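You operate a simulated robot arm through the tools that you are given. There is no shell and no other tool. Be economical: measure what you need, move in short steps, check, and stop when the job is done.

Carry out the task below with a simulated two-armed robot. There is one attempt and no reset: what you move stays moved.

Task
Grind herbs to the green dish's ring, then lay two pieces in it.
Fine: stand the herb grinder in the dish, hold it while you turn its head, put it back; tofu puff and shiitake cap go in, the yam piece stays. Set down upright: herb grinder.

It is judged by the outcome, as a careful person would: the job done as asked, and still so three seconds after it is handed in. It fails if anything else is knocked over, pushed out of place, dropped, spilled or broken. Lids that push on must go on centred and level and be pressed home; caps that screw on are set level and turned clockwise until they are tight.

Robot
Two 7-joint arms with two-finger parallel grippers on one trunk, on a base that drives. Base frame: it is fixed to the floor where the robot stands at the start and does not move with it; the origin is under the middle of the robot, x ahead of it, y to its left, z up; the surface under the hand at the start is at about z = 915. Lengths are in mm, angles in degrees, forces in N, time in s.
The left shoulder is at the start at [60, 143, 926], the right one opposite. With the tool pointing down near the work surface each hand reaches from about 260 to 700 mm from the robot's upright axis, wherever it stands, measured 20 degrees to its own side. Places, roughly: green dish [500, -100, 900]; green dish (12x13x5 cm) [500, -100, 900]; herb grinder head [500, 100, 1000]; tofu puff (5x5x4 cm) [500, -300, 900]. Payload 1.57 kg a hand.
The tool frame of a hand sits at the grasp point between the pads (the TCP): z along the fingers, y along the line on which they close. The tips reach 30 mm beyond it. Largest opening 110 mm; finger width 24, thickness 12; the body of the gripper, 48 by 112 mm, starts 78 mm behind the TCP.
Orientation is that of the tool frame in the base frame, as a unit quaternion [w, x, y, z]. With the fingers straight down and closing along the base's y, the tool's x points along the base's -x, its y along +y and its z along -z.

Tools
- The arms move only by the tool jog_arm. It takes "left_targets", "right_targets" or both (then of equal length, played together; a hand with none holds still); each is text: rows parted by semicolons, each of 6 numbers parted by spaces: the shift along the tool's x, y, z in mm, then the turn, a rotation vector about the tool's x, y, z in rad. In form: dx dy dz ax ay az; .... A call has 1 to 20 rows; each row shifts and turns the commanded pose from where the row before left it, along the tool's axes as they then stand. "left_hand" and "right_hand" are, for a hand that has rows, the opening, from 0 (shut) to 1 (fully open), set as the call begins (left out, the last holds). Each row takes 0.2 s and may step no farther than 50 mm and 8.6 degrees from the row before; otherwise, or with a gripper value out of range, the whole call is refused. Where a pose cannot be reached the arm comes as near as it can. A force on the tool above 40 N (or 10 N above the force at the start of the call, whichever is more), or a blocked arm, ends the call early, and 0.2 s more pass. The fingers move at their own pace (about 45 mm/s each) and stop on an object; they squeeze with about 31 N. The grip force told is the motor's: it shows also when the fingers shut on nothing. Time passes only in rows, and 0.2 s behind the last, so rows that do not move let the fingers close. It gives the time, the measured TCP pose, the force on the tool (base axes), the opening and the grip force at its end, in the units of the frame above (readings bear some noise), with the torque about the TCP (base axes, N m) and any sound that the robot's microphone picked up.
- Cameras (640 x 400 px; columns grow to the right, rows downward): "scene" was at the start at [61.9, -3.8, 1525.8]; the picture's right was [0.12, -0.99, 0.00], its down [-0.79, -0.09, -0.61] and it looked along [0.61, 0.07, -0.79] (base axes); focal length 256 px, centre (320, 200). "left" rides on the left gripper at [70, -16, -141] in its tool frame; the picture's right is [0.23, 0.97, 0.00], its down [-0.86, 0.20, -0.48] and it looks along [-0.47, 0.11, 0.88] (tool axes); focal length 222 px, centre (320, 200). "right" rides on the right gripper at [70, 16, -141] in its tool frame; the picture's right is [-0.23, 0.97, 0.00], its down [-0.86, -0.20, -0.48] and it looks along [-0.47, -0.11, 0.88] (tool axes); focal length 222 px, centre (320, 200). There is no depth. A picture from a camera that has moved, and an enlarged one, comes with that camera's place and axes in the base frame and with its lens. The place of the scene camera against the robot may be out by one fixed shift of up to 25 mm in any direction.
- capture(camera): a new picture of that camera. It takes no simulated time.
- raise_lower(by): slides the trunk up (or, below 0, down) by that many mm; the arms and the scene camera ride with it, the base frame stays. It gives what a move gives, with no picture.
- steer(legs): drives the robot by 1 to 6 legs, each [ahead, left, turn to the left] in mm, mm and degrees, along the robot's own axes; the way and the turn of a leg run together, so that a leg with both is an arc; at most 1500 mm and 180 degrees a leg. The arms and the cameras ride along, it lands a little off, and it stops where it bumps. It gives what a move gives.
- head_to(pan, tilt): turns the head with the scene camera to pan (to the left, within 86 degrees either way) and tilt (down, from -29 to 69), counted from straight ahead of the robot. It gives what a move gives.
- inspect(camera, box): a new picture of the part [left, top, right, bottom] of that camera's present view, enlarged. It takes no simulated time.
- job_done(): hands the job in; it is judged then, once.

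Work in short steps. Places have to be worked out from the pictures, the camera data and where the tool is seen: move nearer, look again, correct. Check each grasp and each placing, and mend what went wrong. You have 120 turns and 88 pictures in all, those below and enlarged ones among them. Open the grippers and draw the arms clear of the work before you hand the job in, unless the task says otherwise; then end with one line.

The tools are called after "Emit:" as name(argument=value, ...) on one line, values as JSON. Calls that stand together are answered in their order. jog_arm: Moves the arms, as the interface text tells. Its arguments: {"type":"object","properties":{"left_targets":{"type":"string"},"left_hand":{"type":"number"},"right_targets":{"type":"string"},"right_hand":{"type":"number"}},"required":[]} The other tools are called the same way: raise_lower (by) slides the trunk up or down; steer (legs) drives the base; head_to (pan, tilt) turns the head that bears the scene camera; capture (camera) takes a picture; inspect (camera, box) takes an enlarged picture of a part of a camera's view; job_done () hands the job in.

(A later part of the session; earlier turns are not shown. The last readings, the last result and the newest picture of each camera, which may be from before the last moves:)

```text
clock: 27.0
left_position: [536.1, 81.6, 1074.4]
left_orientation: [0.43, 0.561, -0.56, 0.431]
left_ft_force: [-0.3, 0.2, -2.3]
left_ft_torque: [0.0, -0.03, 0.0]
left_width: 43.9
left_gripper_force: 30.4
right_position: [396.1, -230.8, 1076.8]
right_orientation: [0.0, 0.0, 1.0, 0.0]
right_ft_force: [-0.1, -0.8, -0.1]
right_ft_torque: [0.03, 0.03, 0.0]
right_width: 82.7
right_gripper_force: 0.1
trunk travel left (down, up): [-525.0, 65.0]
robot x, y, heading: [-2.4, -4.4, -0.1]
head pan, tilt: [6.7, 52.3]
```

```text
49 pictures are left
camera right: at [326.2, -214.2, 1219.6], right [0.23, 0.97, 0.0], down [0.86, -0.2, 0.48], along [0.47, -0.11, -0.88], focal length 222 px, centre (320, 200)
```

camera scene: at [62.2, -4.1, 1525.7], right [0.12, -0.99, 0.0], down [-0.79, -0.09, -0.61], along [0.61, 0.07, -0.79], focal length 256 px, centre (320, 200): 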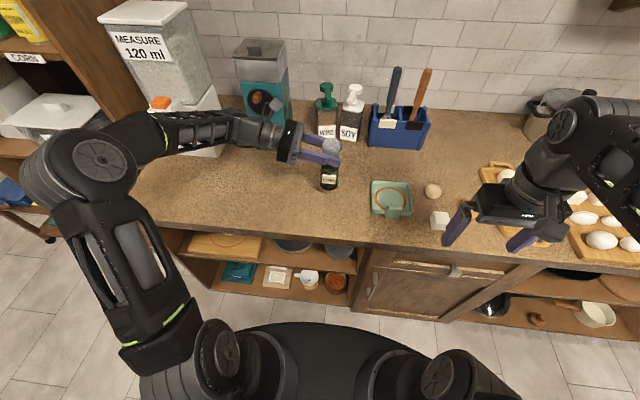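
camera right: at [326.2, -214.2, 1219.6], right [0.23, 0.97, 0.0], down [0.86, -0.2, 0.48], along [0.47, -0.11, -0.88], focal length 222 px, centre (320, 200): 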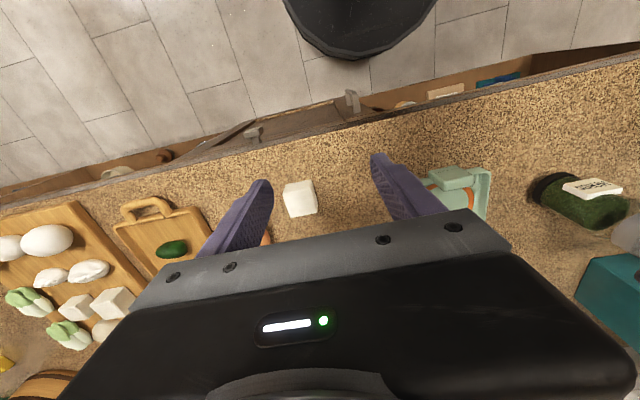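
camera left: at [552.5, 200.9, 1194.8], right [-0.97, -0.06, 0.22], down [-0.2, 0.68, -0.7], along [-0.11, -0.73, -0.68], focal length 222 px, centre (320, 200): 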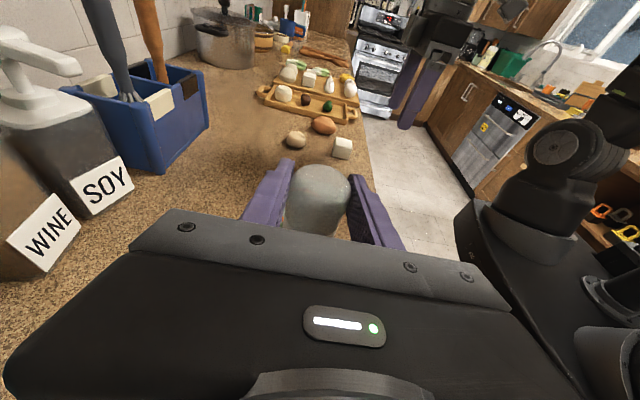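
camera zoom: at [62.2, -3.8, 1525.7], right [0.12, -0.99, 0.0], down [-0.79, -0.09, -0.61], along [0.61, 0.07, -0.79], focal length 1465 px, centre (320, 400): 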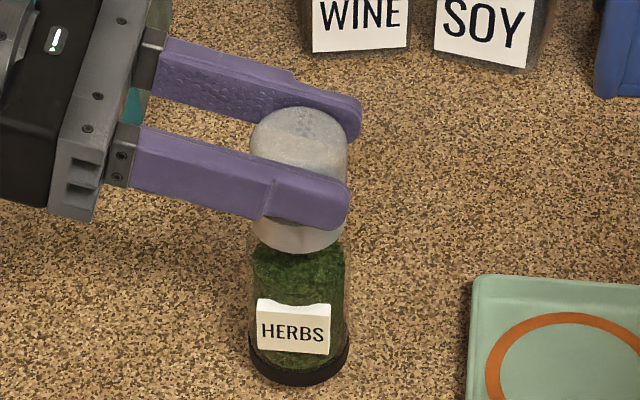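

Base is around z≈930. I lower in small steps until it touches.

Emit:
jog_arm(left_targets="-5 0 1.3 0 0 0; -4 0 1.05 0 0 0; 0 0 0 0 0 0")

Emit:
inspect(camera="scene", box=[280, 130, 360, 200])

```text
clock: 27.8
left_position: [537.6, 80.3, 1065.5]
left_orientation: [0.43, 0.561, -0.56, 0.431]
left_ft_force: [0.0, 0.8, -2.4]
left_ft_torque: [0.02, 0.02, 0.0]
left_width: 43.8
left_gripper_force: 30.8
right_position: [395.3, -230.6, 1078.1]
right_orientation: [0.0, 0.0, 1.0, 0.0]
right_ft_force: [0.7, 0.4, -0.5]
right_ft_torque: [0.0, 0.04, 0.02]
right_width: 82.5
right_gripper_force: 0.1
trunk travel left (down, up): [-525.0, 65.0]
robot x, y, heading: [1.5, -2.5, -0.2]
head pan, tilt: [6.7, 52.3]
```

```text
5.71 times, centred on (320, 165) of scene
camera zoom: at [62.1, -3.8, 1525.7], right [0.12, -0.99, 0.0], down [-0.79, -0.09, -0.61], along [0.61, 0.07, -0.79], focal length 1465 px, centre (320, 400)
```

zoom: 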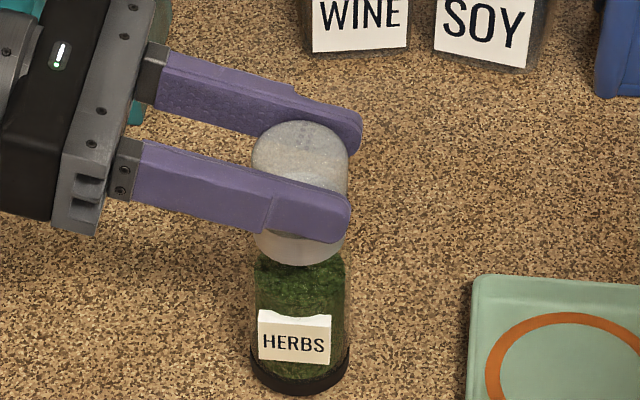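

Emit:
jog_arm(left_targets="-3 0 0.8 0 0 0; -3 0 0.8 0 0 0; 0 0 0 0 0 0")

```text
clock: 28.6
left_position: [536.9, 80.5, 1059.0]
left_orientation: [0.431, 0.561, -0.56, 0.431]
left_ft_force: [-0.5, 0.6, -3.6]
left_ft_torque: [0.0, -0.01, -0.03]
left_width: 43.7
left_gripper_force: 31.0
right_position: [396.0, -231.1, 1078.0]
right_orientation: [0.0, 0.0, 1.0, 0.0]
right_ft_force: [-0.1, 0.6, 0.5]
right_ft_torque: [0.01, 0.03, -0.02]
right_width: 82.3
right_gripper_force: 0.1
trunk travel left (down, up): [-525.0, 65.0]
robot x, y, heading: [2.4, 2.8, 0.1]
head pan, tilt: [6.7, 52.3]
```

Still hanging freely (Fz ≈ −3); continue down in small steps.

Emit:
jog_arm(left_targets="-3 0 0.8 0 0 0; -3 0 0.8 0 0 0; 0 0 0 0 0 0")

Emit:
inspect(camera="scene", box=[280, 130, 360, 200])

```text
clock: 29.4
left_position: [536.9, 78.8, 1055.7]
left_orientation: [0.43, 0.56, -0.559, 0.434]
left_ft_force: [1.1, 3.4, 17.4]
left_ft_torque: [0.03, -0.19, 0.04]
left_width: 43.6
left_gripper_force: 30.6
right_position: [395.3, -230.1, 1079.0]
right_orientation: [0.001, 0.0, 1.0, 0.0]
right_ft_force: [0.2, -0.7, -0.6]
right_ft_torque: [0.01, -0.02, -0.02]
right_width: 82.8
right_gripper_force: 0.0
trunk travel left (down, up): [-525.0, 65.0]
robot x, y, heading: [0.0, -1.5, 0.2]
head pan, tilt: [6.7, 52.3]
```

```text
5.71 times, centred on (320, 165) of scene
camera zoom: at [60.8, -3.5, 1526.1], right [0.12, -0.99, 0.0], down [-0.79, -0.09, -0.61], along [0.61, 0.07, -0.79], focal length 1465 px, centre (320, 400)
```

zoom: 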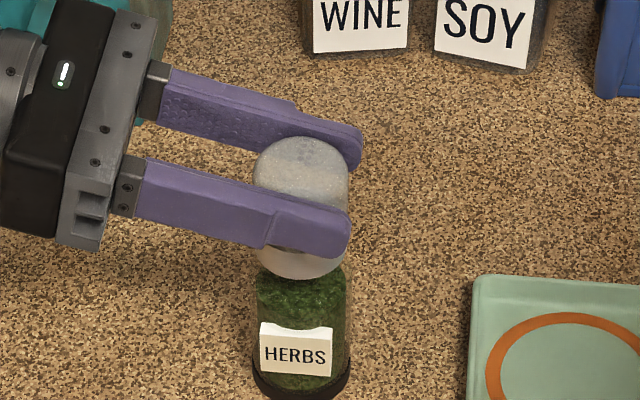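

It touched down (TCP 1056 → the grip was on the dome's narrowing top, explaining the creep). I ease up, open slightly, and regrip 31 mm lower on the cylindrical part of the head.

Emit:
jog_arm(left_targets="2 0 -0.5 0 0 0; 0 0 0 0 0 0; 0 0 0 0 0 0; -15 0 8 0 0 0; -14 0 7 0 0 0; 0 0 0 0 0 0", left_hand=0.65)

Emit:
inspect(camera="scene", box=[280, 130, 360, 200])

Emit:
capture(camera="left")

```text
clock: 30.8
left_position: [536.0, 73.5, 1023.6]
left_orientation: [0.43, 0.561, -0.56, 0.432]
left_ft_force: [-0.2, -0.2, -0.3]
left_ft_torque: [-0.03, 0.03, -0.01]
left_width: 71.2
left_gripper_force: 0.0
right_position: [396.9, -231.6, 1077.8]
right_orientation: [0.0, 0.0, 1.0, 0.0]
right_ft_force: [0.2, -0.2, 0.3]
right_ft_torque: [-0.01, 0.0, -0.02]
right_width: 82.6
right_gripper_force: 0.0
trunk travel left (down, up): [-525.0, 65.0]
robot x, y, heading: [-1.5, 1.5, 0.0]
head pan, tilt: [6.7, 52.3]
```

```text
5.71 times, centred on (320, 165) of scene
camera zoom: at [61.9, -3.9, 1525.8], right [0.12, -0.99, 0.0], down [-0.79, -0.09, -0.61], along [0.61, 0.07, -0.79], focal length 1465 px, centre (320, 400)
```

zoom: 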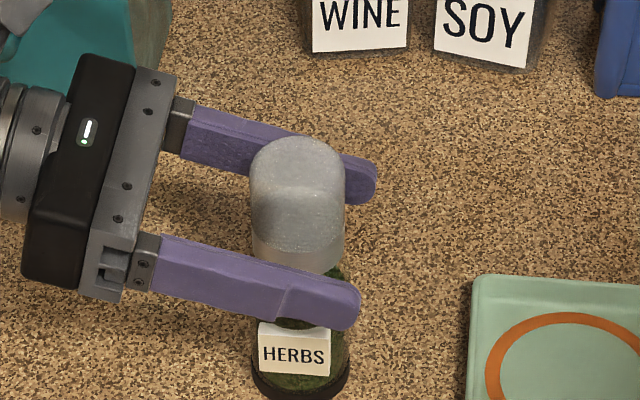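

```text
45 pictures are left
camera left: at [550.6, 192.5, 1127.8], right [-0.97, -0.06, 0.22], down [-0.2, 0.68, -0.7], along [-0.11, -0.73, -0.68], focal length 222 px, centre (320, 200)
```

left: 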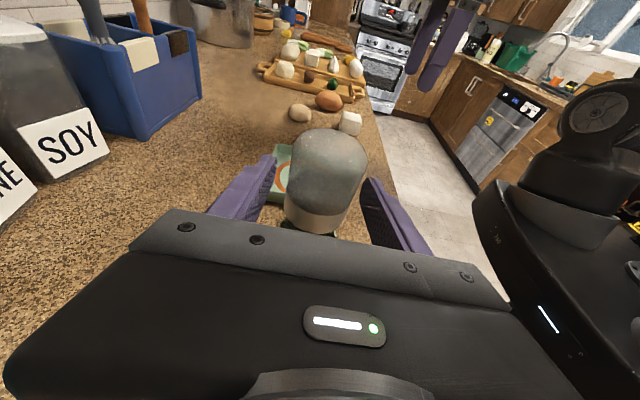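

Standing upright, head between the fingers at its straight part. Close and lift, testing for slip.

Emit:
jog_arm(left_targets="0 0 0 0 0 0; 0 0 0 0 0 0; 0 0 0 0 0 0; 0 0 0 0 0 0; 19 0 -5 0 0 0; 19 0 -5 0 0 0; 19 0 -5 0 0 0; 0 0 0 0 0 0", left_hand=0)

Emit:
inspect(camera="scene", box=[280, 130, 360, 200])

```text
clock: 32.6
left_position: [536.1, 71.5, 1081.0]
left_orientation: [0.431, 0.561, -0.56, 0.431]
left_ft_force: [-0.1, 0.2, -2.0]
left_ft_torque: [-0.04, -0.04, -0.01]
left_width: 44.3
left_gripper_force: 31.3
right_position: [395.3, -229.9, 1076.9]
right_orientation: [0.001, 0.001, 1.0, 0.0]
right_ft_force: [0.2, 0.3, 0.3]
right_ft_torque: [0.01, -0.01, 0.01]
right_width: 82.5
right_gripper_force: 0.2
trunk travel left (down, up): [-525.0, 65.0]
robot x, y, heading: [-2.9, -1.4, -0.1]
head pan, tilt: [6.7, 52.3]
```

```text
5.71 times, centred on (320, 165) of scene
camera zoom: at [62.4, -3.7, 1525.7], right [0.12, -0.99, 0.0], down [-0.79, -0.09, -0.61], along [0.61, 0.07, -0.79], focal length 1465 px, centre (320, 400)
```

zoom: 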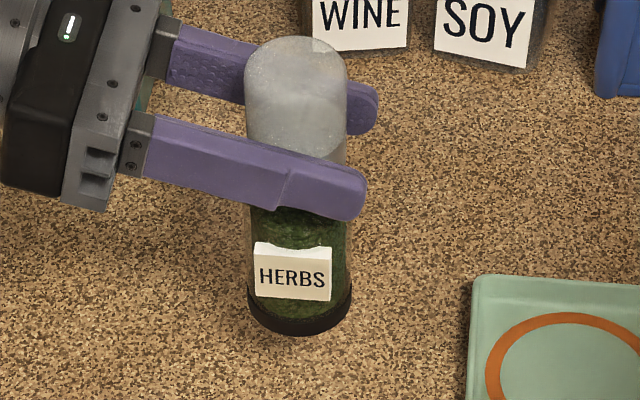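

It lifts cleanly. Raise another 25 mm and carry it 140 mm right over the dish centre.

Emit:
jog_arm(left_targets="24 0 -6.4 0 0 0; 8.9 0 33.8 0 0 0; 8.9 0 33.8 0 0 0; 8.9 0 33.8 0 0 0; 8.9 0 33.8 0 0 0; 0 0 0 0 0 0")

Emit:
inspect(camera="scene", box=[310, 130, 422, 200])

Emit:
capture(camera="right")

```text
clock: 34.0
left_position: [538.0, -68.5, 1107.2]
left_orientation: [0.43, 0.562, -0.559, 0.432]
left_ft_force: [-0.5, -0.2, -1.9]
left_ft_torque: [0.0, 0.02, 0.03]
left_width: 44.1
left_gripper_force: 30.8
right_position: [395.9, -230.6, 1077.3]
right_orientation: [0.0, 0.001, 1.0, 0.0]
right_ft_force: [-1.1, 0.4, -0.3]
right_ft_torque: [-0.01, 0.01, 0.02]
right_width: 82.6
right_gripper_force: 0.0
trunk travel left (down, up): [-525.0, 65.0]
robot x, y, heading: [2.7, 1.2, -0.1]
head pan, tilt: [6.7, 52.3]
```

```text
5.71 times, centred on (366, 165) of scene
camera zoom: at [62.1, -3.5, 1525.7], right [0.12, -0.99, 0.0], down [-0.79, -0.09, -0.61], along [0.61, 0.07, -0.79], focal length 1465 px, centre (57, 400)
```

zoom: 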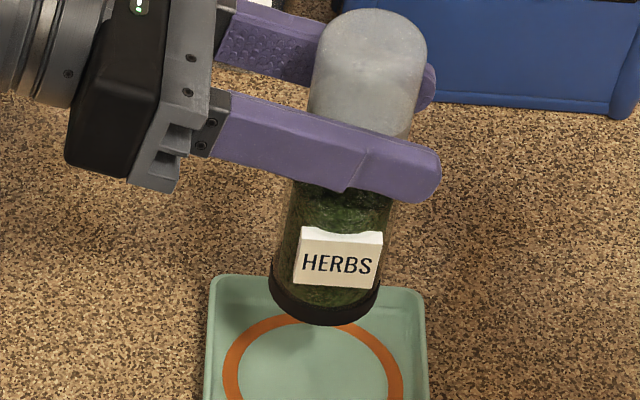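

```text
42 pictures are left
camera right: at [326.2, -213.9, 1219.7], right [0.23, 0.97, 0.0], down [0.86, -0.2, 0.48], along [0.47, -0.11, -0.88], focal length 222 px, centre (320, 200)
```

right: 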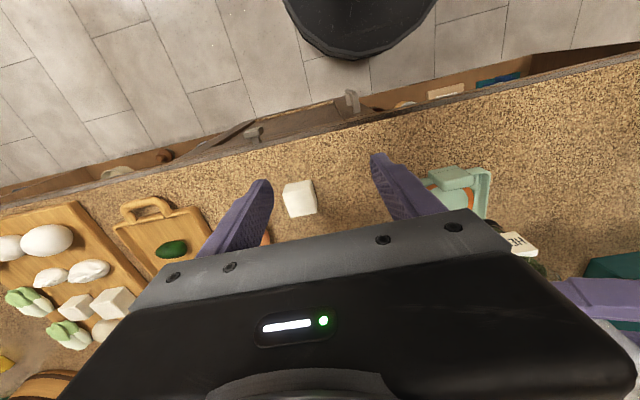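

Upright and centred over the ring (≈[541,-67]). I lower 56 mm, then feel for the dish floor in small steps.

Emit:
jog_arm(left_targets="-27 0 7.1 0 0 0; -27 0 7.1 0 0 0; -4 0 1 0 0 0; -3 0 0.8 0 0 0; 0 0 0 0 0 0")

Emit:
inspect(camera="scene", box=[320, 140, 432, 210])

```text
clock: 35.2
left_position: [537.8, -66.0, 1043.1]
left_orientation: [0.43, 0.562, -0.56, 0.431]
left_ft_force: [0.2, 0.7, -2.4]
left_ft_torque: [-0.03, -0.03, -0.01]
left_width: 43.8
left_gripper_force: 31.2
right_position: [394.2, -231.8, 1077.7]
right_orientation: [0.0, 0.0, 1.0, 0.0]
right_ft_force: [-0.5, 0.6, -0.1]
right_ft_torque: [0.0, -0.03, -0.01]
right_width: 82.4
right_gripper_force: 0.1
trunk travel left (down, up): [-525.0, 65.0]
robot x, y, heading: [-2.7, -1.9, -0.0]
head pan, tilt: [6.7, 52.3]
```

```text
5.71 times, centred on (376, 175) of scene
camera zoom: at [62.1, -3.9, 1525.7], right [0.12, -0.99, 0.0], down [-0.79, -0.09, -0.61], along [0.61, 0.07, -0.79], focal length 1465 px, centre (0, 343)
```

zoom: 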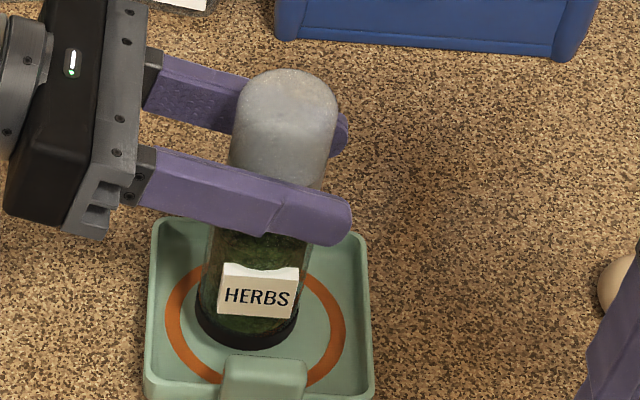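

It's inside the ring. Continue down until contact.

Emit:
jog_arm(left_targets="-3 0 0.8 0 0 0; -3 0 0.8 0 0 0; -2 0 0.5 0 0 0; 0 0 0 0 0 0")

```text
clock: 36.2
left_position: [537.7, -67.1, 1034.1]
left_orientation: [-0.431, -0.56, 0.561, -0.431]
left_ft_force: [-0.3, -0.9, -2.3]
left_ft_torque: [0.02, 0.0, 0.0]
left_width: 44.1
left_gripper_force: 31.4
right_position: [396.3, -231.1, 1077.1]
right_orientation: [0.001, 0.0, 1.0, 0.0]
right_ft_force: [-0.1, 0.4, -0.1]
right_ft_torque: [-0.06, 0.0, 0.0]
right_width: 82.6
right_gripper_force: 0.0
trunk travel left (down, up): [-525.0, 65.0]
robot x, y, heading: [3.4, -0.4, 0.2]
head pan, tilt: [6.7, 52.3]
```

Emit:
jog_arm(left_targets="-2 0 0.5 0 0 0; -2 0 0.5 0 0 0; -2 0 0.5 0 0 0; 0 0 0 0 0 0")

```text
clock: 37.2
left_position: [537.4, -67.3, 1028.4]
left_orientation: [0.431, 0.561, -0.561, 0.43]
left_ft_force: [0.1, -0.1, -3.0]
left_ft_torque: [-0.02, 0.0, 0.01]
left_width: 44.2
left_gripper_force: 31.5
right_position: [395.6, -231.2, 1077.1]
right_orientation: [0.0, 0.0, 1.0, -0.001]
right_ft_force: [0.5, -0.9, 0.6]
right_ft_torque: [-0.05, -0.02, -0.05]
right_width: 82.4
right_gripper_force: 0.1
trunk travel left (down, up): [-525.0, 65.0]
robot x, y, heading: [0.2, -2.3, -0.1]
head pan, tilt: [6.7, 52.3]
```

Still hanging; a few more mm.

Emit:
jog_arm(left_targets="-2 0 0.5 0 0 0; -2 0 0.5 0 0 0; 0 0 0 0 0 0")

```text
clock: 38.0
left_position: [536.5, -67.1, 1027.3]
left_orientation: [-0.431, -0.559, 0.561, -0.432]
left_ft_force: [2.5, -1.0, 17.3]
left_ft_torque: [0.26, -0.13, -0.01]
left_width: 44.2
left_gripper_force: 30.9
right_position: [393.7, -231.8, 1078.6]
right_orientation: [0.0, 0.0, 1.0, 0.0]
right_ft_force: [0.2, -0.5, -0.7]
right_ft_torque: [0.01, 0.01, 0.0]
right_width: 82.6
right_gripper_force: 0.0
trunk travel left (down, up): [-525.0, 65.0]
robot x, y, heading: [2.6, 0.5, 0.0]
head pan, tilt: [6.7, 52.3]
```

Contact: it stands on the dish floor. I ease, open slightly, drop 42 mm to the body just under the head, and close again.

Emit:
jog_arm(left_targets="2.5 0 -0.6 0 0 0; 0 0 0 0 0 0; 0 0 0 0 0 0; -20 0 5.3 0 0 0; -22.5 0 5.9 0 0 0; 0 0 0 0 0 0", left_hand=0.65)

Emit:
inspect(camera="scene", box=[320, 140, 432, 210])

Emit:
capture(camera="left")

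```text
clock: 39.4
left_position: [537.3, -68.0, 983.1]
left_orientation: [0.43, 0.561, -0.56, 0.432]
left_ft_force: [0.0, 1.3, -0.2]
left_ft_torque: [0.01, 0.0, 0.03]
left_width: 71.3
left_gripper_force: 0.0
right_position: [397.0, -229.5, 1077.4]
right_orientation: [0.0, 0.0, 1.0, 0.001]
right_ft_force: [0.8, 0.1, 0.2]
right_ft_torque: [-0.01, 0.03, -0.02]
right_width: 82.6
right_gripper_force: 0.2
trunk travel left (down, up): [-525.0, 65.0]
robot x, y, heading: [-2.8, 2.4, 0.1]
head pan, tilt: [6.7, 52.3]
```

```text
5.71 times, centred on (376, 175) of scene
camera zoom: at [61.8, -3.9, 1525.8], right [0.12, -0.99, 0.0], down [-0.79, -0.09, -0.61], along [0.61, 0.07, -0.79], focal length 1465 px, centre (0, 343)
```

zoom: 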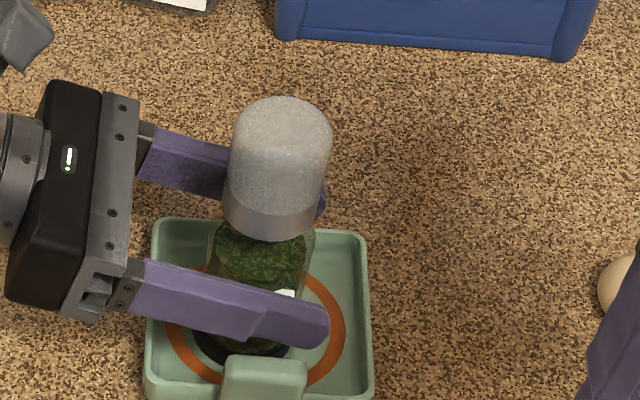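

```text
39 pictures are left
camera left: at [552.5, 52.4, 1087.9], right [-0.97, -0.06, 0.22], down [-0.2, 0.68, -0.7], along [-0.11, -0.73, -0.68], focal length 222 px, centre (320, 200)
```

left: 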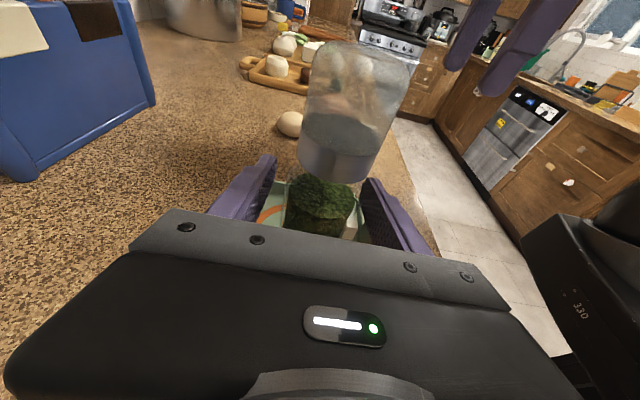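

Aligned. I close the left hand on the body, and bring the right hand above the head (opening 71 mm).

Emit:
jog_arm(left_targets="0 0 0 0 0 0; 0 0 0 0 0 0; 0 0 0 0 0 0; 0 0 0 0 0 0; 0 0 0 0 0 0; 0 0 0 0 0 0; 0 0 0 0 0 0; 0 0 0 0 0 0", left_hand=0, right_targets="0 0 -40 0 0 0; 0 0 -40 0 0 0; -28 32.4 0 0 0 0; -28 32.4 0 0 0 0; -28 32.4 0 0 0 0; -28 32.4 0 0 0 0; -28 32.4 0 0 0 0; 0 0 0 0 0 0", right_hand=0.65)

Emit:
capture(camera="right")

Emit:
capture(camera="left")

```text
clock: 41.2
left_position: [538.7, -67.6, 982.9]
left_orientation: [0.43, 0.561, -0.561, 0.431]
left_ft_force: [4.2, 1.8, 0.6]
left_ft_torque: [-0.09, -0.36, -0.01]
left_width: 49.0
left_gripper_force: 31.6
right_position: [514.9, -103.9, 1101.7]
right_orientation: [0.004, 0.002, 1.0, 0.001]
right_ft_force: [-2.0, -3.0, 8.3]
right_ft_torque: [0.24, 0.05, 0.0]
right_width: 69.0
right_gripper_force: 0.1
right hand out of reach, approached as far as the arm can: row 2, 4, 5, 6, 7
trunk travel left (down, up): [-525.0, 65.0]
robot x, y, heading: [2.0, -2.2, -0.1]
head pan, tilt: [6.7, 52.3]
```

```text
38 pictures are left
camera right: at [443.9, -87.9, 1243.1], right [0.23, 0.97, 0.0], down [0.85, -0.2, 0.48], along [0.47, -0.11, -0.87], focal length 222 px, centre (320, 200)
```

right: 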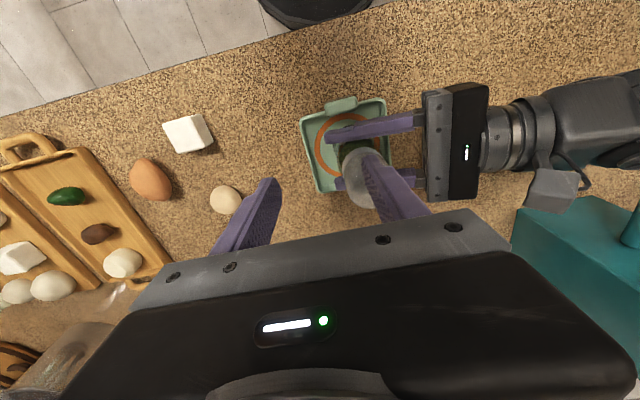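

```text
37 pictures are left
camera left: at [552.6, 52.7, 1088.5], right [-0.97, -0.06, 0.22], down [-0.2, 0.68, -0.7], along [-0.11, -0.73, -0.68], focal length 222 px, centre (320, 200)
```

left: 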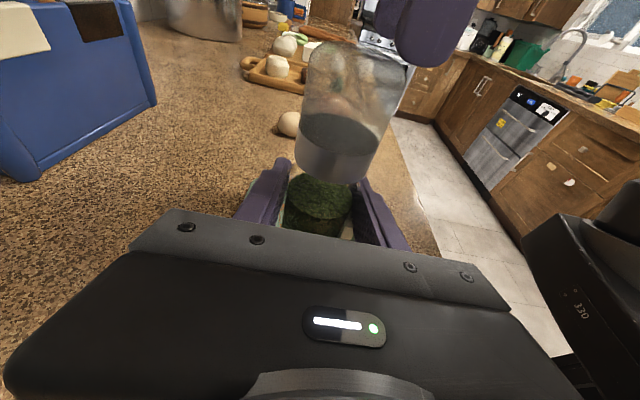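

The right hand couldn't reach that height and brushed the head. I back it off sideways and towards the robot, then will approach the head horizontally with the fingers straddling it.

Emit:
jog_arm(right_targets="5 -25 0 0 0 0; 40 0 0 0 0 0; 45 0 0 0 0 0; 0 30 20 0 0 0; 0 30 20 0 0 0; 0 0 0 0 0 0")

Emit:
inspect(camera="scene", box=[280, 120, 440, 220])

```text
clock: 42.6
left_position: [537.1, -68.0, 983.3]
left_orientation: [0.43, 0.562, -0.56, 0.432]
left_ft_force: [-1.4, -0.5, 6.2]
left_ft_torque: [-0.11, 0.21, 0.02]
left_width: 48.8
left_gripper_force: 30.6
right_position: [423.2, -68.6, 1060.6]
right_orientation: [0.0, 0.0, 1.0, 0.0]
right_ft_force: [-0.1, -0.9, -0.4]
right_ft_torque: [-0.01, -0.02, -0.02]
right_width: 71.4
right_gripper_force: 0.1
trunk travel left (down, up): [-525.0, 65.0]
robot x, y, heading: [-2.0, 2.5, 0.1]
head pan, tilt: [6.7, 52.3]
```

```text
4.00 times, centred on (360, 170) of scene
camera zoom: at [61.1, -3.9, 1525.8], right [0.12, -0.99, 0.0], down [-0.79, -0.09, -0.61], along [0.61, 0.07, -0.79], focal length 1026 px, centre (160, 320)
```

zoom: 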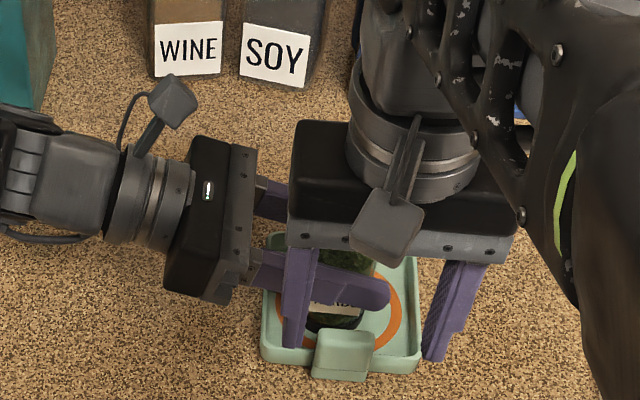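

Clear. Now I slide the right hand forward 114 mm so its fingers straddle the head.

Emit:
jog_arm(right_targets="-28 0 2 0 0 0; -28 0 2 0 0 0; -28 0 2 0 0 0; -28 0 2 0 0 0; 0 0 0 0 0 0")

Emit:
capture(camera="right")

Emit:
inspect(camera="left", box=[240, 0, 480, 150])

```text
clock: 43.8
left_position: [537.9, -66.6, 984.8]
left_orientation: [0.43, 0.562, -0.56, 0.432]
left_ft_force: [1.0, 0.0, 5.8]
left_ft_torque: [-0.19, 0.11, 0.07]
left_width: 49.1
left_gripper_force: 30.9
right_position: [535.8, -68.6, 1052.9]
right_orientation: [0.0, 0.001, 1.0, 0.0]
right_ft_force: [0.2, 0.2, 0.5]
right_ft_torque: [0.03, 0.03, -0.01]
right_width: 71.7
right_gripper_force: 0.1
trunk travel left (down, up): [-525.0, 65.0]
robot x, y, heading: [2.2, 2.4, -0.0]
head pan, tilt: [6.7, 52.3]
```

```text
35 pictures are left
camera right: at [465.3, -52.5, 1194.5], right [0.23, 0.97, 0.0], down [0.86, -0.2, 0.48], along [0.47, -0.11, -0.88], focal length 222 px, centre (320, 200)
```

right: 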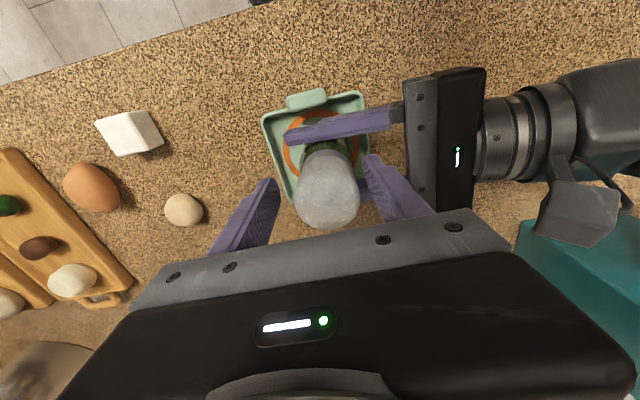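

```text
2.67 times, centred on (360, 75) of left
camera zoom: at [552.5, 52.5, 1088.4], right [-0.97, -0.06, 0.22], down [-0.2, 0.68, -0.7], along [-0.11, -0.73, -0.68], focal length 592 px, centre (213, 533)
```

zoom: 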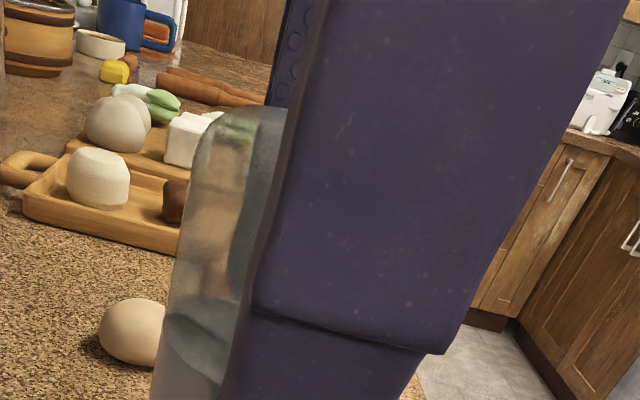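

Head centred between the right fingers (≈[537,-65]). I close the right hand on it.

Emit:
jog_arm(right_targets="0 3 0 0 0 0; 0 0 0 0 0 0; 0 0 0 0 0 0; 0 0 0 0 0 0; 0 0 0 0 0 0", right_hand=0)

```text
clock: 45.0
left_position: [538.0, -67.9, 982.7]
left_orientation: [0.432, 0.56, -0.56, 0.431]
left_ft_force: [2.4, -12.2, 3.4]
left_ft_torque: [-0.46, -0.04, 0.02]
left_width: 49.1
left_gripper_force: 31.2
right_position: [535.1, -64.3, 1052.3]
right_orientation: [0.0, 0.0, 1.0, 0.001]
right_ft_force: [-1.6, 11.9, 0.8]
right_ft_torque: [1.37, 0.15, 0.0]
right_width: 44.4
right_gripper_force: 31.3
trunk travel left (down, up): [-525.0, 65.0]
robot x, y, heading: [0.2, -2.8, 0.1]
head pan, tilt: [6.7, 52.3]
```

The right hand feels +12 N in y, so the head is a bit further left; I shift the right hand +4 mm to relax it.

Emit:
jog_arm(right_targets="0 2 0 0 0 0; 0 2 0 0 0 0; 0 0 0 0 0 0")

```text
clock: 45.8
left_position: [537.4, -67.7, 984.0]
left_orientation: [0.431, 0.561, -0.56, 0.432]
left_ft_force: [-0.3, -3.7, 5.1]
left_ft_torque: [-0.83, -0.14, 0.01]
left_width: 49.0
left_gripper_force: 30.3
right_position: [534.8, -64.0, 1052.6]
right_orientation: [0.0, 0.001, 1.0, -0.001]
right_ft_force: [-0.3, 1.8, -1.4]
right_ft_torque: [0.8, 0.23, -0.01]
right_width: 44.3
right_gripper_force: 31.1
trunk travel left (down, up): [-525.0, 65.0]
robot x, y, heading: [-1.2, -1.6, 0.0]
head pan, tilt: [6.7, 52.3]
```

Relaxed. Now turn the head 60° clockwise (about the right tool's z) and watch forces.

Emit:
jog_arm(right_targets="0 0 0 0 0 0.131; 0 0 0 0 0 0.131; 0 0 0 0 0 0.131; 0 0 0 0 0 0.131; 0 0 0 0 0 0.131; 0 0 0 0 0 0.131; 0 0 0 0 0 0.131; 0 0 0 0 0 0.131; 0 0 0 0 0 0")

Emit:
inspect(camera="scene", box=[310, 140, 422, 210])

```text
clock: 47.8
left_position: [537.7, -68.5, 983.0]
left_orientation: [0.431, 0.561, -0.56, 0.43]
left_ft_force: [-3.7, -7.4, 0.1]
left_ft_torque: [0.07, 0.38, -0.01]
left_width: 49.0
left_gripper_force: 30.9
right_position: [535.0, -61.0, 1051.7]
right_orientation: [0.0, 0.5, 0.866, 0.001]
right_ft_force: [5.2, 9.6, 6.5]
right_ft_torque: [0.76, -0.71, 0.04]
right_width: 44.0
right_gripper_force: 31.4
trunk travel left (down, up): [-525.0, 65.0]
robot x, y, heading: [0.2, -2.7, 0.1]
head pan, tilt: [6.7, 52.3]
```

```text
5.71 times, centred on (366, 175) of scene
camera zoom: at [61.8, -3.5, 1525.8], right [0.12, -0.99, 0.0], down [-0.79, -0.09, -0.61], along [0.61, 0.07, -0.79], focal length 1465 px, centre (57, 343)
```

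zoom: 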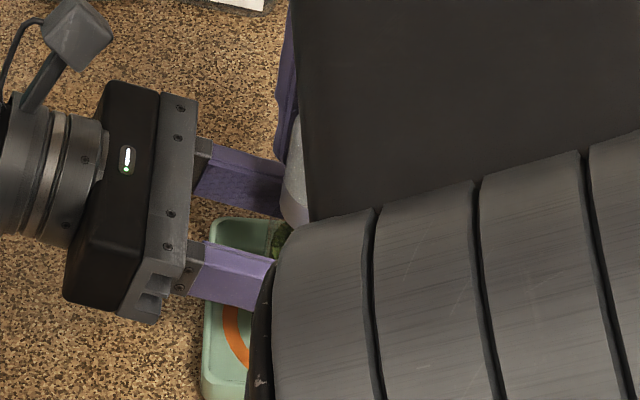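

Turned 60° with low load. I check the dish through the right camera.

Emit:
inspect(camera="right", box=[200, 50, 440, 230])

```text
2.22 times, centred on (320, 140) of right
camera zoom: at [514.2, 7.3, 1194.5], right [0.96, 0.29, 0.0], down [0.25, -0.84, 0.48], along [0.14, -0.46, -0.88], focal length 494 px, centre (320, 333)
```

zoom: 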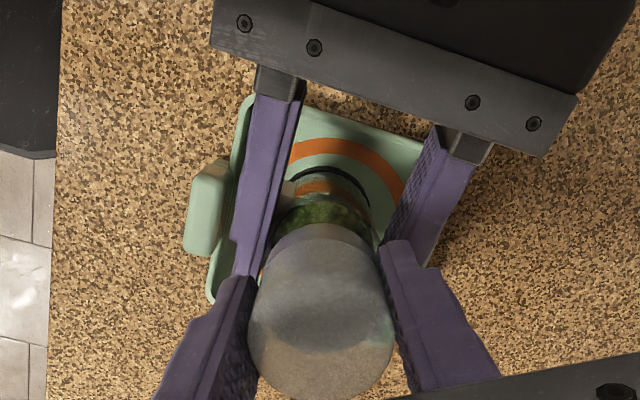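

No herbs visible outside the base yet. I keep turning another 45°.

Emit:
jog_arm(right_targets="0 0 0 0 0 0.131; 0 0 0 0 0 0.131; 0 0 0 0 0 0.131; 0 0 0 0 0 0.131; 0 0 0 0 0 0.131; 0 0 0 0 0 0.131; 0 0 0 0 0 0")

Emit:
inspect(camera="right", box=[200, 50, 440, 230])

```text
clock: 49.4
left_position: [537.5, -67.4, 983.5]
left_orientation: [0.43, 0.561, -0.56, 0.431]
left_ft_force: [-22.6, -4.8, 0.6]
left_ft_torque: [0.22, -0.05, 0.09]
left_width: 48.4
left_gripper_force: 30.7
right_position: [536.4, -64.1, 1051.8]
right_orientation: [0.001, 0.795, 0.606, 0.002]
right_ft_force: [21.6, 4.1, -0.7]
right_ft_torque: [0.07, -1.36, 0.05]
right_width: 44.5
right_gripper_force: 31.0
trunk travel left (down, up): [-525.0, 65.0]
robot x, y, heading: [2.0, -3.3, -0.2]
head pan, tilt: [6.7, 52.3]
```

```text
2.22 times, centred on (320, 140) of right
camera zoom: at [569.5, -0.1, 1194.5], right [0.88, -0.48, 0.01], down [-0.42, -0.77, 0.48], along [-0.22, -0.42, -0.88], focal length 494 px, centre (320, 333)
```

zoom: 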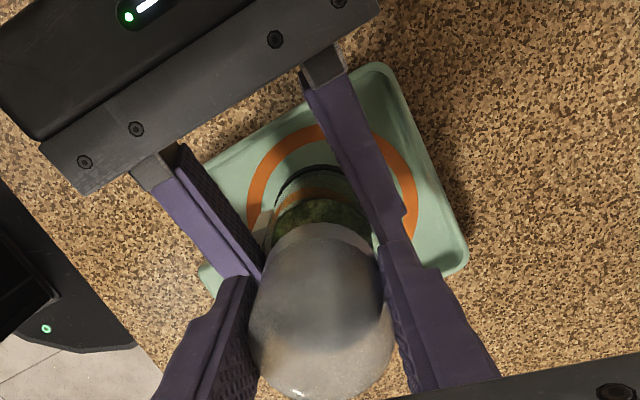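

Nothing visible yet and a small sideways load: the axis lies ~2 mm further in x. I open the right hand, correct, and wind back for another stroke.

Emit:
jog_arm(right_targets="0 0 0 0 0 0; 0.6 2.1 0 0 0 0; 0 0 0 0 0 -0.145; 0 0 0 0 0 -0.145; 0 0 0 0 0 -0.145; 0 0 0 0 0 -0.145; 0 0 0 0 0 -0.145; 0 0 0 0 0 -0.145; 0 0 0 0 0 -0.145; 0 0 0 0 0 -0.145; 0 0 0 0 0 -0.145; 0 0 0 0 0 -0.145; 0 0 0 0 0 -0.145; 0 0 0 0 0 -0.145; 0 0 0 0 0 -0.145; 0 0 0 0 0 -0.145; 0 0 0 0 0 -0.145; 0 0 0 0 0 -0.145; 0 0 0 0 0 -0.145; 0 0 0 0 0 -0.145", right_hand=0.62)

Emit:
inspect(camera="right", box=[200, 50, 440, 230])

```text
clock: 53.6
left_position: [538.6, -66.4, 983.7]
left_orientation: [0.43, 0.562, -0.559, 0.432]
left_ft_force: [0.4, -0.3, 0.3]
left_ft_torque: [0.0, 0.04, 0.02]
left_width: 48.4
left_gripper_force: 30.3
right_position: [537.1, -62.0, 1051.8]
right_orientation: [-0.001, -0.38, 0.925, 0.0]
right_ft_force: [0.3, 0.1, -0.3]
right_ft_torque: [-0.06, 0.03, -0.01]
right_width: 68.3
right_gripper_force: 0.0
trunk travel left (down, up): [-525.0, 65.0]
robot x, y, heading: [-0.5, 1.2, -0.1]
head pan, tilt: [6.7, 52.3]
```

```text
2.22 times, centred on (320, 140) of right
camera zoom: at [476.3, -99.6, 1194.3], right [-0.52, 0.85, 0.0], down [0.75, 0.46, 0.48], along [0.41, 0.25, -0.88], focal length 494 px, centre (320, 333)
```

zoom: 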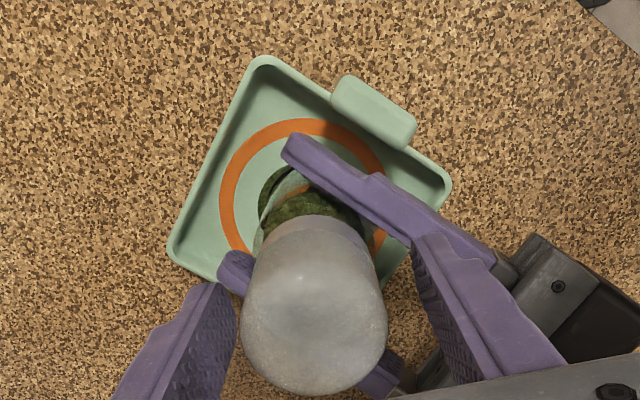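

Green herbs now show around the base in the dish—it works. I regrip and turn another ~116°.

Emit:
jog_arm(right_targets="0 0 0 0 0 0; 0 0 0 0 0 0; 0 0 0 0 0 0; 0 0 0 0 0 0; 0 0 0 0 0 0.145; 0 0 0 0 0 0.145; 0 0 0 0 0 0.145; 0 0 0 0 0 0.145; 0 0 0 0 0 0.145; 0 0 0 0 0 0.145; 0 0 0 0 0 0.145; 0 0 0 0 0 0.145; 0 0 0 0 0 0.145; 0 0 0 0 0 0.145; 0 0 0 0 0 0.145; 0 0 0 0 0 0.145; 0 0 0 0 0 0.145; 0 0 0 0 0 0.145; 0 0 0 0 0 0", right_hand=0)

Emit:
inspect(camera="right", box=[200, 50, 440, 230])

```text
clock: 57.6
left_position: [538.1, -67.7, 983.0]
left_orientation: [0.431, 0.561, -0.56, 0.431]
left_ft_force: [-7.5, 7.9, -0.7]
left_ft_torque: [-0.3, -0.03, -0.01]
left_width: 47.6
left_gripper_force: 31.0
right_position: [536.9, -61.7, 1052.0]
right_orientation: [0.001, 0.587, 0.809, 0.0]
right_ft_force: [10.5, -7.6, 11.4]
right_ft_torque: [0.07, -0.59, 0.0]
right_width: 42.8
right_gripper_force: 30.8
trunk travel left (down, up): [-525.0, 65.0]
robot x, y, heading: [-1.2, -3.3, -0.0]
head pan, tilt: [6.7, 52.3]
```

```text
2.22 times, centred on (320, 140) of right
camera zoom: at [530.1, 9.6, 1194.5], right [1.0, 0.09, 0.0], down [0.07, -0.88, 0.48], along [0.04, -0.48, -0.88], focal length 494 px, centre (320, 333)
```

zoom: 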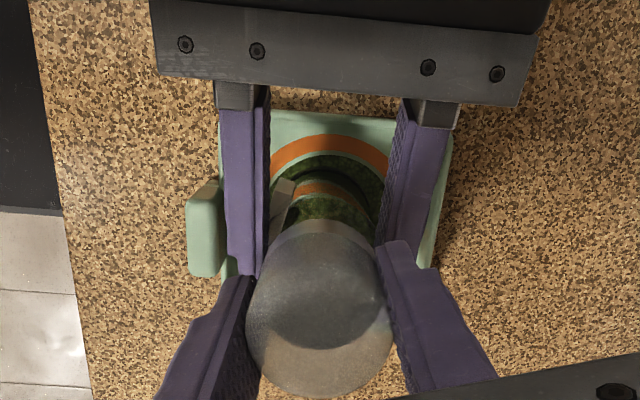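

The herb disc has grown to near the ring's inner edge. A closer look.

Emit:
inspect(camera="right", box=[290, 95, 354, 143])

```text
8.33 times, centred on (322, 119) of right
camera zoom: at [530.1, 9.6, 1194.5], right [1.0, 0.09, 0.0], down [0.07, -0.88, 0.48], along [0.04, -0.48, -0.88], focal length 1851 px, centre (303, 875)
```

zoom: 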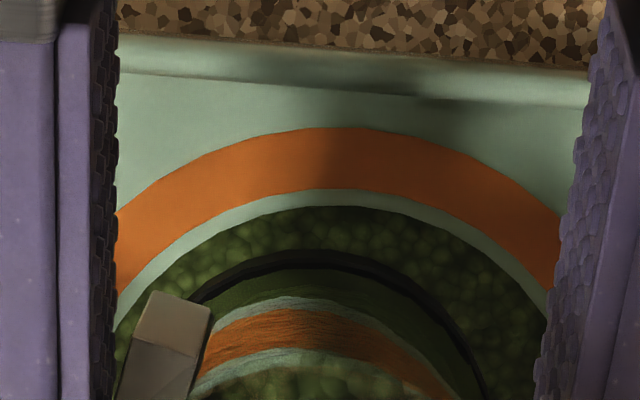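

About 3 mm short of the ring's inner edge after ~221°. Another 45° should take it onto the ring; then I look again.

Emit:
jog_arm(right_targets="0 0 0 0 0 0.131; 0 0 0 0 0 0.131; 0 0 0 0 0 0.131; 0 0 0 0 0 0.131; 0 0 0 0 0 0.131; 0 0 0 0 0 0.131; 0 0 0 0 0 0")

Emit:
inspect(camera="right", box=[280, 80, 376, 152])

```text
clock: 59.2
left_position: [538.7, -67.1, 983.5]
left_orientation: [-0.431, -0.56, 0.561, -0.431]
left_ft_force: [-6.9, 1.3, 1.0]
left_ft_torque: [0.68, 0.22, -0.07]
left_width: 47.5
left_gripper_force: 30.9
right_position: [537.1, -61.1, 1052.3]
right_orientation: [0.0, 0.853, 0.522, 0.0]
right_ft_force: [10.0, 2.4, 9.3]
right_ft_torque: [-0.08, -1.19, 0.03]
right_width: 43.3
right_gripper_force: 31.2
trunk travel left (down, up): [-525.0, 65.0]
robot x, y, heading: [-0.7, 0.0, 0.1]
head pan, tilt: [6.7, 52.3]
```

```text
5.56 times, centred on (328, 116) of right
camera zoom: at [582.7, -6.9, 1194.3], right [0.76, -0.64, 0.0], down [-0.57, -0.67, 0.48], along [-0.31, -0.37, -0.88], focal length 1234 px, centre (276, 667)
```

zoom: 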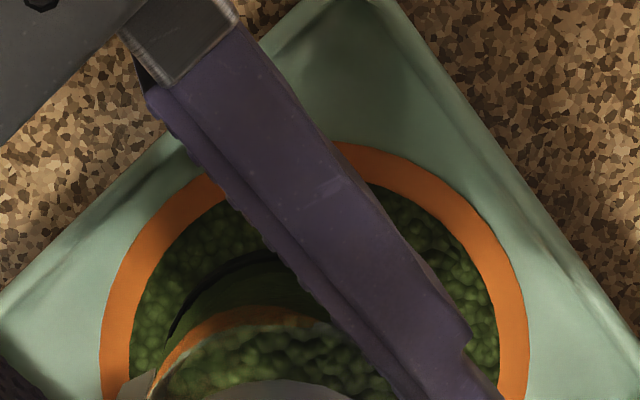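

The herbs just meet the ring's inner edge all round. A small further 25° puts it safely onto the ring.

Emit:
jog_arm(right_targets="0 0 0 0 0 0.145; 0 0 0 0 0 0.145; 0 0 0 0 0 0.145; 0 0 0 0 0 0")

Emit:
inspect(camera="right", box=[280, 80, 376, 152])

```text
clock: 60.2
left_position: [536.9, -68.7, 983.2]
left_orientation: [0.431, 0.561, -0.56, 0.432]
left_ft_force: [-11.0, -2.8, 2.4]
left_ft_torque: [0.75, 0.11, 0.0]
left_width: 47.7
left_gripper_force: 32.1
right_position: [537.8, -62.7, 1052.2]
right_orientation: [0.001, 0.945, 0.326, 0.001]
right_ft_force: [13.3, 2.1, 5.3]
right_ft_torque: [-0.35, -1.17, 0.01]
right_width: 42.8
right_gripper_force: 31.2
trunk travel left (down, up): [-525.0, 65.0]
robot x, y, heading: [3.9, 0.2, 0.2]
head pan, tilt: [6.7, 52.3]
```

```text
5.56 times, centred on (328, 116) of right
camera zoom: at [601.4, -32.0, 1194.3], right [0.42, -0.91, 0.0], down [-0.8, -0.37, 0.48], along [-0.43, -0.2, -0.88], focal length 1234 px, centre (276, 667)
```

zoom: 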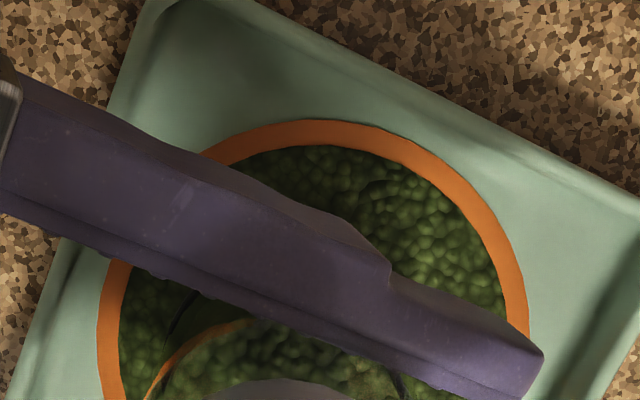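

The herb edge now lies about a third into the ring band—done. I open the right hand and wind it back.

Emit:
jog_arm(right_targets="0 0 0 0 0 0; 0 0 0 0 0 0; 0 0 0 0 0 -0.145; 0 0 0 0 0 -0.145; 0 0 0 0 0 -0.145; 0 0 0 0 0 -0.145; 0 0 0 0 0 -0.145; 0 0 0 0 0 -0.145; 0 0 0 0 0 -0.145; 0 0 0 0 0 -0.145; 0 0 0 0 0 -0.145; 0 0 0 0 0 -0.145; 0 0 0 0 0 -0.145; 0 0 0 0 0 -0.145; 0 0 0 0 0 -0.145; 0 0 0 0 0 -0.145; 0 0 0 0 0 -0.145; 0 0 0 0 0 -0.145; 0 0 0 0 0 -0.145; 0 0 0 0 0 0", right_hand=0.65)

```text
clock: 64.4
left_position: [537.2, -69.0, 983.7]
left_orientation: [0.43, 0.562, -0.56, 0.432]
left_ft_force: [0.6, 0.3, 6.1]
left_ft_torque: [0.22, -0.03, 0.02]
left_width: 47.5
left_gripper_force: 31.0
right_position: [536.7, -63.1, 1053.5]
right_orientation: [0.001, 0.004, 1.0, 0.0]
right_ft_force: [1.0, -0.4, 0.8]
right_ft_torque: [-0.02, 0.01, 0.04]
right_width: 71.4
right_gripper_force: 0.0
trunk travel left (down, up): [-525.0, 65.0]
robot x, y, heading: [-0.3, -1.1, 0.1]
head pan, tilt: [6.7, 52.3]
```

Withdraw the right hand back and to the side.

Emit:
jog_arm(right_targets="35 0 0 0 0 0; 35 0 0 0 0 0; 35 0 0 0 0 0; 30 0 0 0 0 0; 0 -42 0 0 0 0; 0 -42 0 0 0 0; 0 -42 0 0 0 0; 0 -42 0 0 0 0; 0 0 0 0 0 0")

Emit:
jog_arm(left_targets="0 0 0 0 0 0; 0 0 0 0 0 0; 0 0 0 0 0 0; 21 0 -5.5 0 0 0; 21 0 -5.5 0 0 0; 0 0 0 0 0 0", left_hand=0.65)

Emit:
inspect(camera="scene", box=[310, 140, 422, 210])

```text
clock: 66.4
left_position: [537.4, -67.5, 983.2]
left_orientation: [0.431, 0.561, -0.56, 0.432]
left_ft_force: [0.4, -0.3, 4.4]
left_ft_torque: [0.2, -0.04, -0.04]
left_width: 47.5
left_gripper_force: 31.5
right_position: [402.0, -227.1, 1052.6]
right_orientation: [0.0, 0.005, 1.0, 0.0]
right_ft_force: [-0.3, 0.7, -0.3]
right_ft_torque: [0.0, 0.05, 0.02]
right_width: 71.3
right_gripper_force: 0.0
trunk travel left (down, up): [-525.0, 65.0]
robot x, y, heading: [-3.3, 1.3, -0.0]
head pan, tilt: [6.7, 52.3]
```

```text
clock: 67.8
left_position: [536.7, -68.8, 1026.8]
left_orientation: [0.43, 0.562, -0.56, 0.431]
left_ft_force: [0.0, -0.6, 0.3]
left_ft_torque: [0.01, 0.01, 0.02]
left_width: 71.4
left_gripper_force: 0.1
right_position: [401.6, -227.7, 1052.4]
right_orientation: [0.001, 0.005, 1.0, -0.001]
right_ft_force: [0.4, 0.0, -0.9]
right_ft_torque: [0.04, 0.0, -0.03]
right_width: 71.7
right_gripper_force: 0.0
trunk travel left (down, up): [-525.0, 65.0]
robot x, y, heading: [-0.2, -1.5, 0.1]
head pan, tilt: [6.7, 52.3]
```

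```text
5.71 times, centred on (366, 175) of scene
camera zoom: at [62.1, -3.8, 1525.7], right [0.12, -0.99, 0.0], down [-0.79, -0.09, -0.61], along [0.61, 0.07, -0.79], focal length 1465 px, centre (57, 343)
```

zoom: 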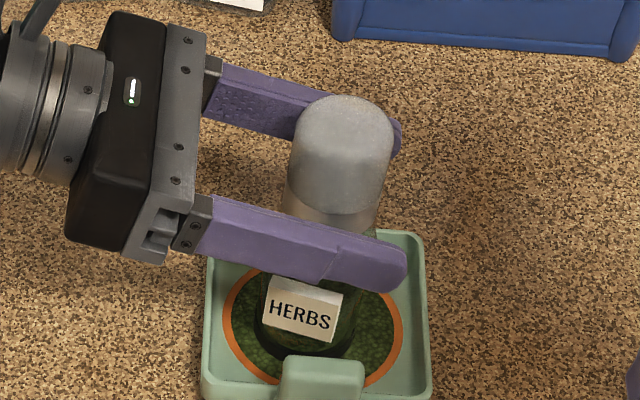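

Herbs fill the ring. Close the left hand on the head and lift the grinder clear.

Emit:
jog_arm(left_targets="0 0 0 0 0 0; 0 0 0 0 0 0; 0 0 0 0 0 0; 0 0 0 0 0 0; 12 0 -3 0 0 0; 20 0 -5.3 0 0 0; 20 0 -5.3 0 0 0; 20 0 -5.3 0 0 0; 0 0 0 0 0 0", left_hand=0)

Emit:
inspect(camera="scene", box=[310, 130, 422, 214])

```text
clock: 69.8
left_position: [537.4, -69.1, 1101.4]
left_orientation: [0.43, 0.562, -0.559, 0.432]
left_ft_force: [0.6, 0.0, -2.4]
left_ft_torque: [0.03, 0.02, 0.01]
left_width: 45.9
left_gripper_force: 31.1
right_position: [403.0, -226.0, 1052.5]
right_orientation: [0.0, 0.005, 1.0, 0.0]
right_ft_force: [-0.4, 0.4, -1.1]
right_ft_torque: [0.02, 0.0, 0.01]
right_width: 71.5
right_gripper_force: 0.0
trunk travel left (down, up): [-525.0, 65.0]
robot x, y, heading: [-0.4, 0.8, -0.3]
head pan, tilt: [6.7, 52.3]
```

```text
4.76 times, centred on (366, 172) of scene
camera zoom: at [62.3, -3.9, 1525.7], right [0.12, -0.99, 0.0], down [-0.79, -0.09, -0.61], along [0.61, 0.07, -0.79], focal length 1221 px, centre (101, 333)
```

zoom: 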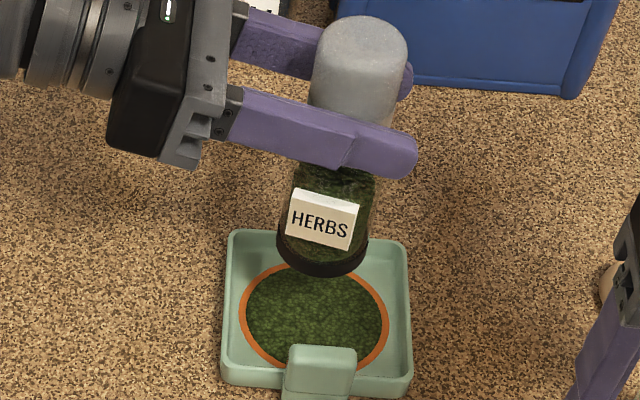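

Lifted cleanly, leaving an even herb disc to the ring. I carry the grinder back towards [530,131].

Emit:
jog_arm(left_targets="-7.6 0 -29 0 0 0; -7.6 0 -29 0 0 0; -7.6 0 -29 0 0 0; -23.5 2.4 -30.3 0 0 0; -23.5 2.4 -30.3 0 0 0; -23.5 2.4 -30.3 0 0 0; 0 0 0 0 0 0")

Emit:
inspect(camera="scene", box=[240, 130, 400, 230])

```text
clock: 71.4
left_position: [530.2, 128.9, 1056.3]
left_orientation: [-0.431, -0.561, 0.561, -0.43]
left_ft_force: [0.1, 0.0, -1.7]
left_ft_torque: [0.01, -0.01, 0.0]
left_width: 43.0
left_gripper_force: 31.2
right_position: [401.2, -227.1, 1052.1]
right_orientation: [0.0, 0.005, 1.0, 0.001]
right_ft_force: [0.3, 0.7, 0.1]
right_ft_torque: [0.05, -0.01, 0.0]
right_width: 71.2
right_gripper_force: 0.1
trunk travel left (down, up): [-525.0, 65.0]
robot x, y, heading: [-0.4, -1.0, 0.1]
head pan, tilt: [6.7, 52.3]
```

```text
4.00 times, centred on (320, 180) of scene
camera zoom: at [62.0, -4.4, 1525.8], right [0.12, -0.99, 0.0], down [-0.79, -0.09, -0.61], along [0.61, 0.07, -0.79], focal length 1026 px, centre (320, 280)
```

zoom: 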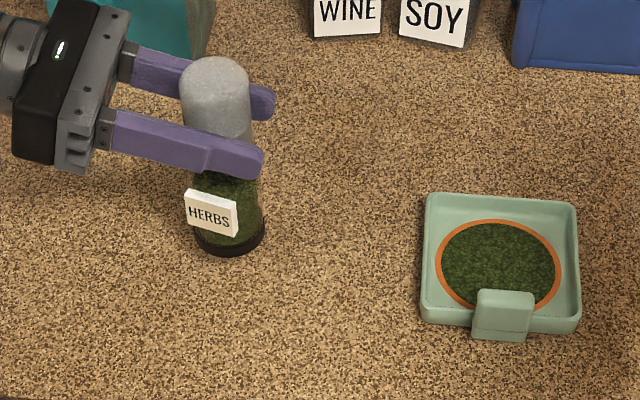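

Position matches the original to ~2 mm and it's upright. Lower until contact.

Emit:
jog_arm(left_targets="-10 0 2.6 0 0 0; -8 0 2.1 0 0 0; -3 0 0.8 0 0 0; -2 0 0.5 0 0 0; 0 0 0 0 0 0")

```text
clock: 72.6
left_position: [529.2, 128.2, 1033.1]
left_orientation: [-0.431, -0.561, 0.561, -0.431]
left_ft_force: [0.3, -0.2, -1.8]
left_ft_torque: [-0.03, -0.05, 0.02]
left_width: 43.1
left_gripper_force: 30.8
right_position: [403.0, -228.3, 1052.9]
right_orientation: [-0.001, 0.005, 1.0, 0.0]
right_ft_force: [-0.5, -0.1, 0.6]
right_ft_torque: [0.01, -0.01, 0.05]
right_width: 71.4
right_gripper_force: 0.1
trunk travel left (down, up): [-525.0, 65.0]
robot x, y, heading: [-1.0, -1.5, -0.4]
head pan, tilt: [6.7, 52.3]
```

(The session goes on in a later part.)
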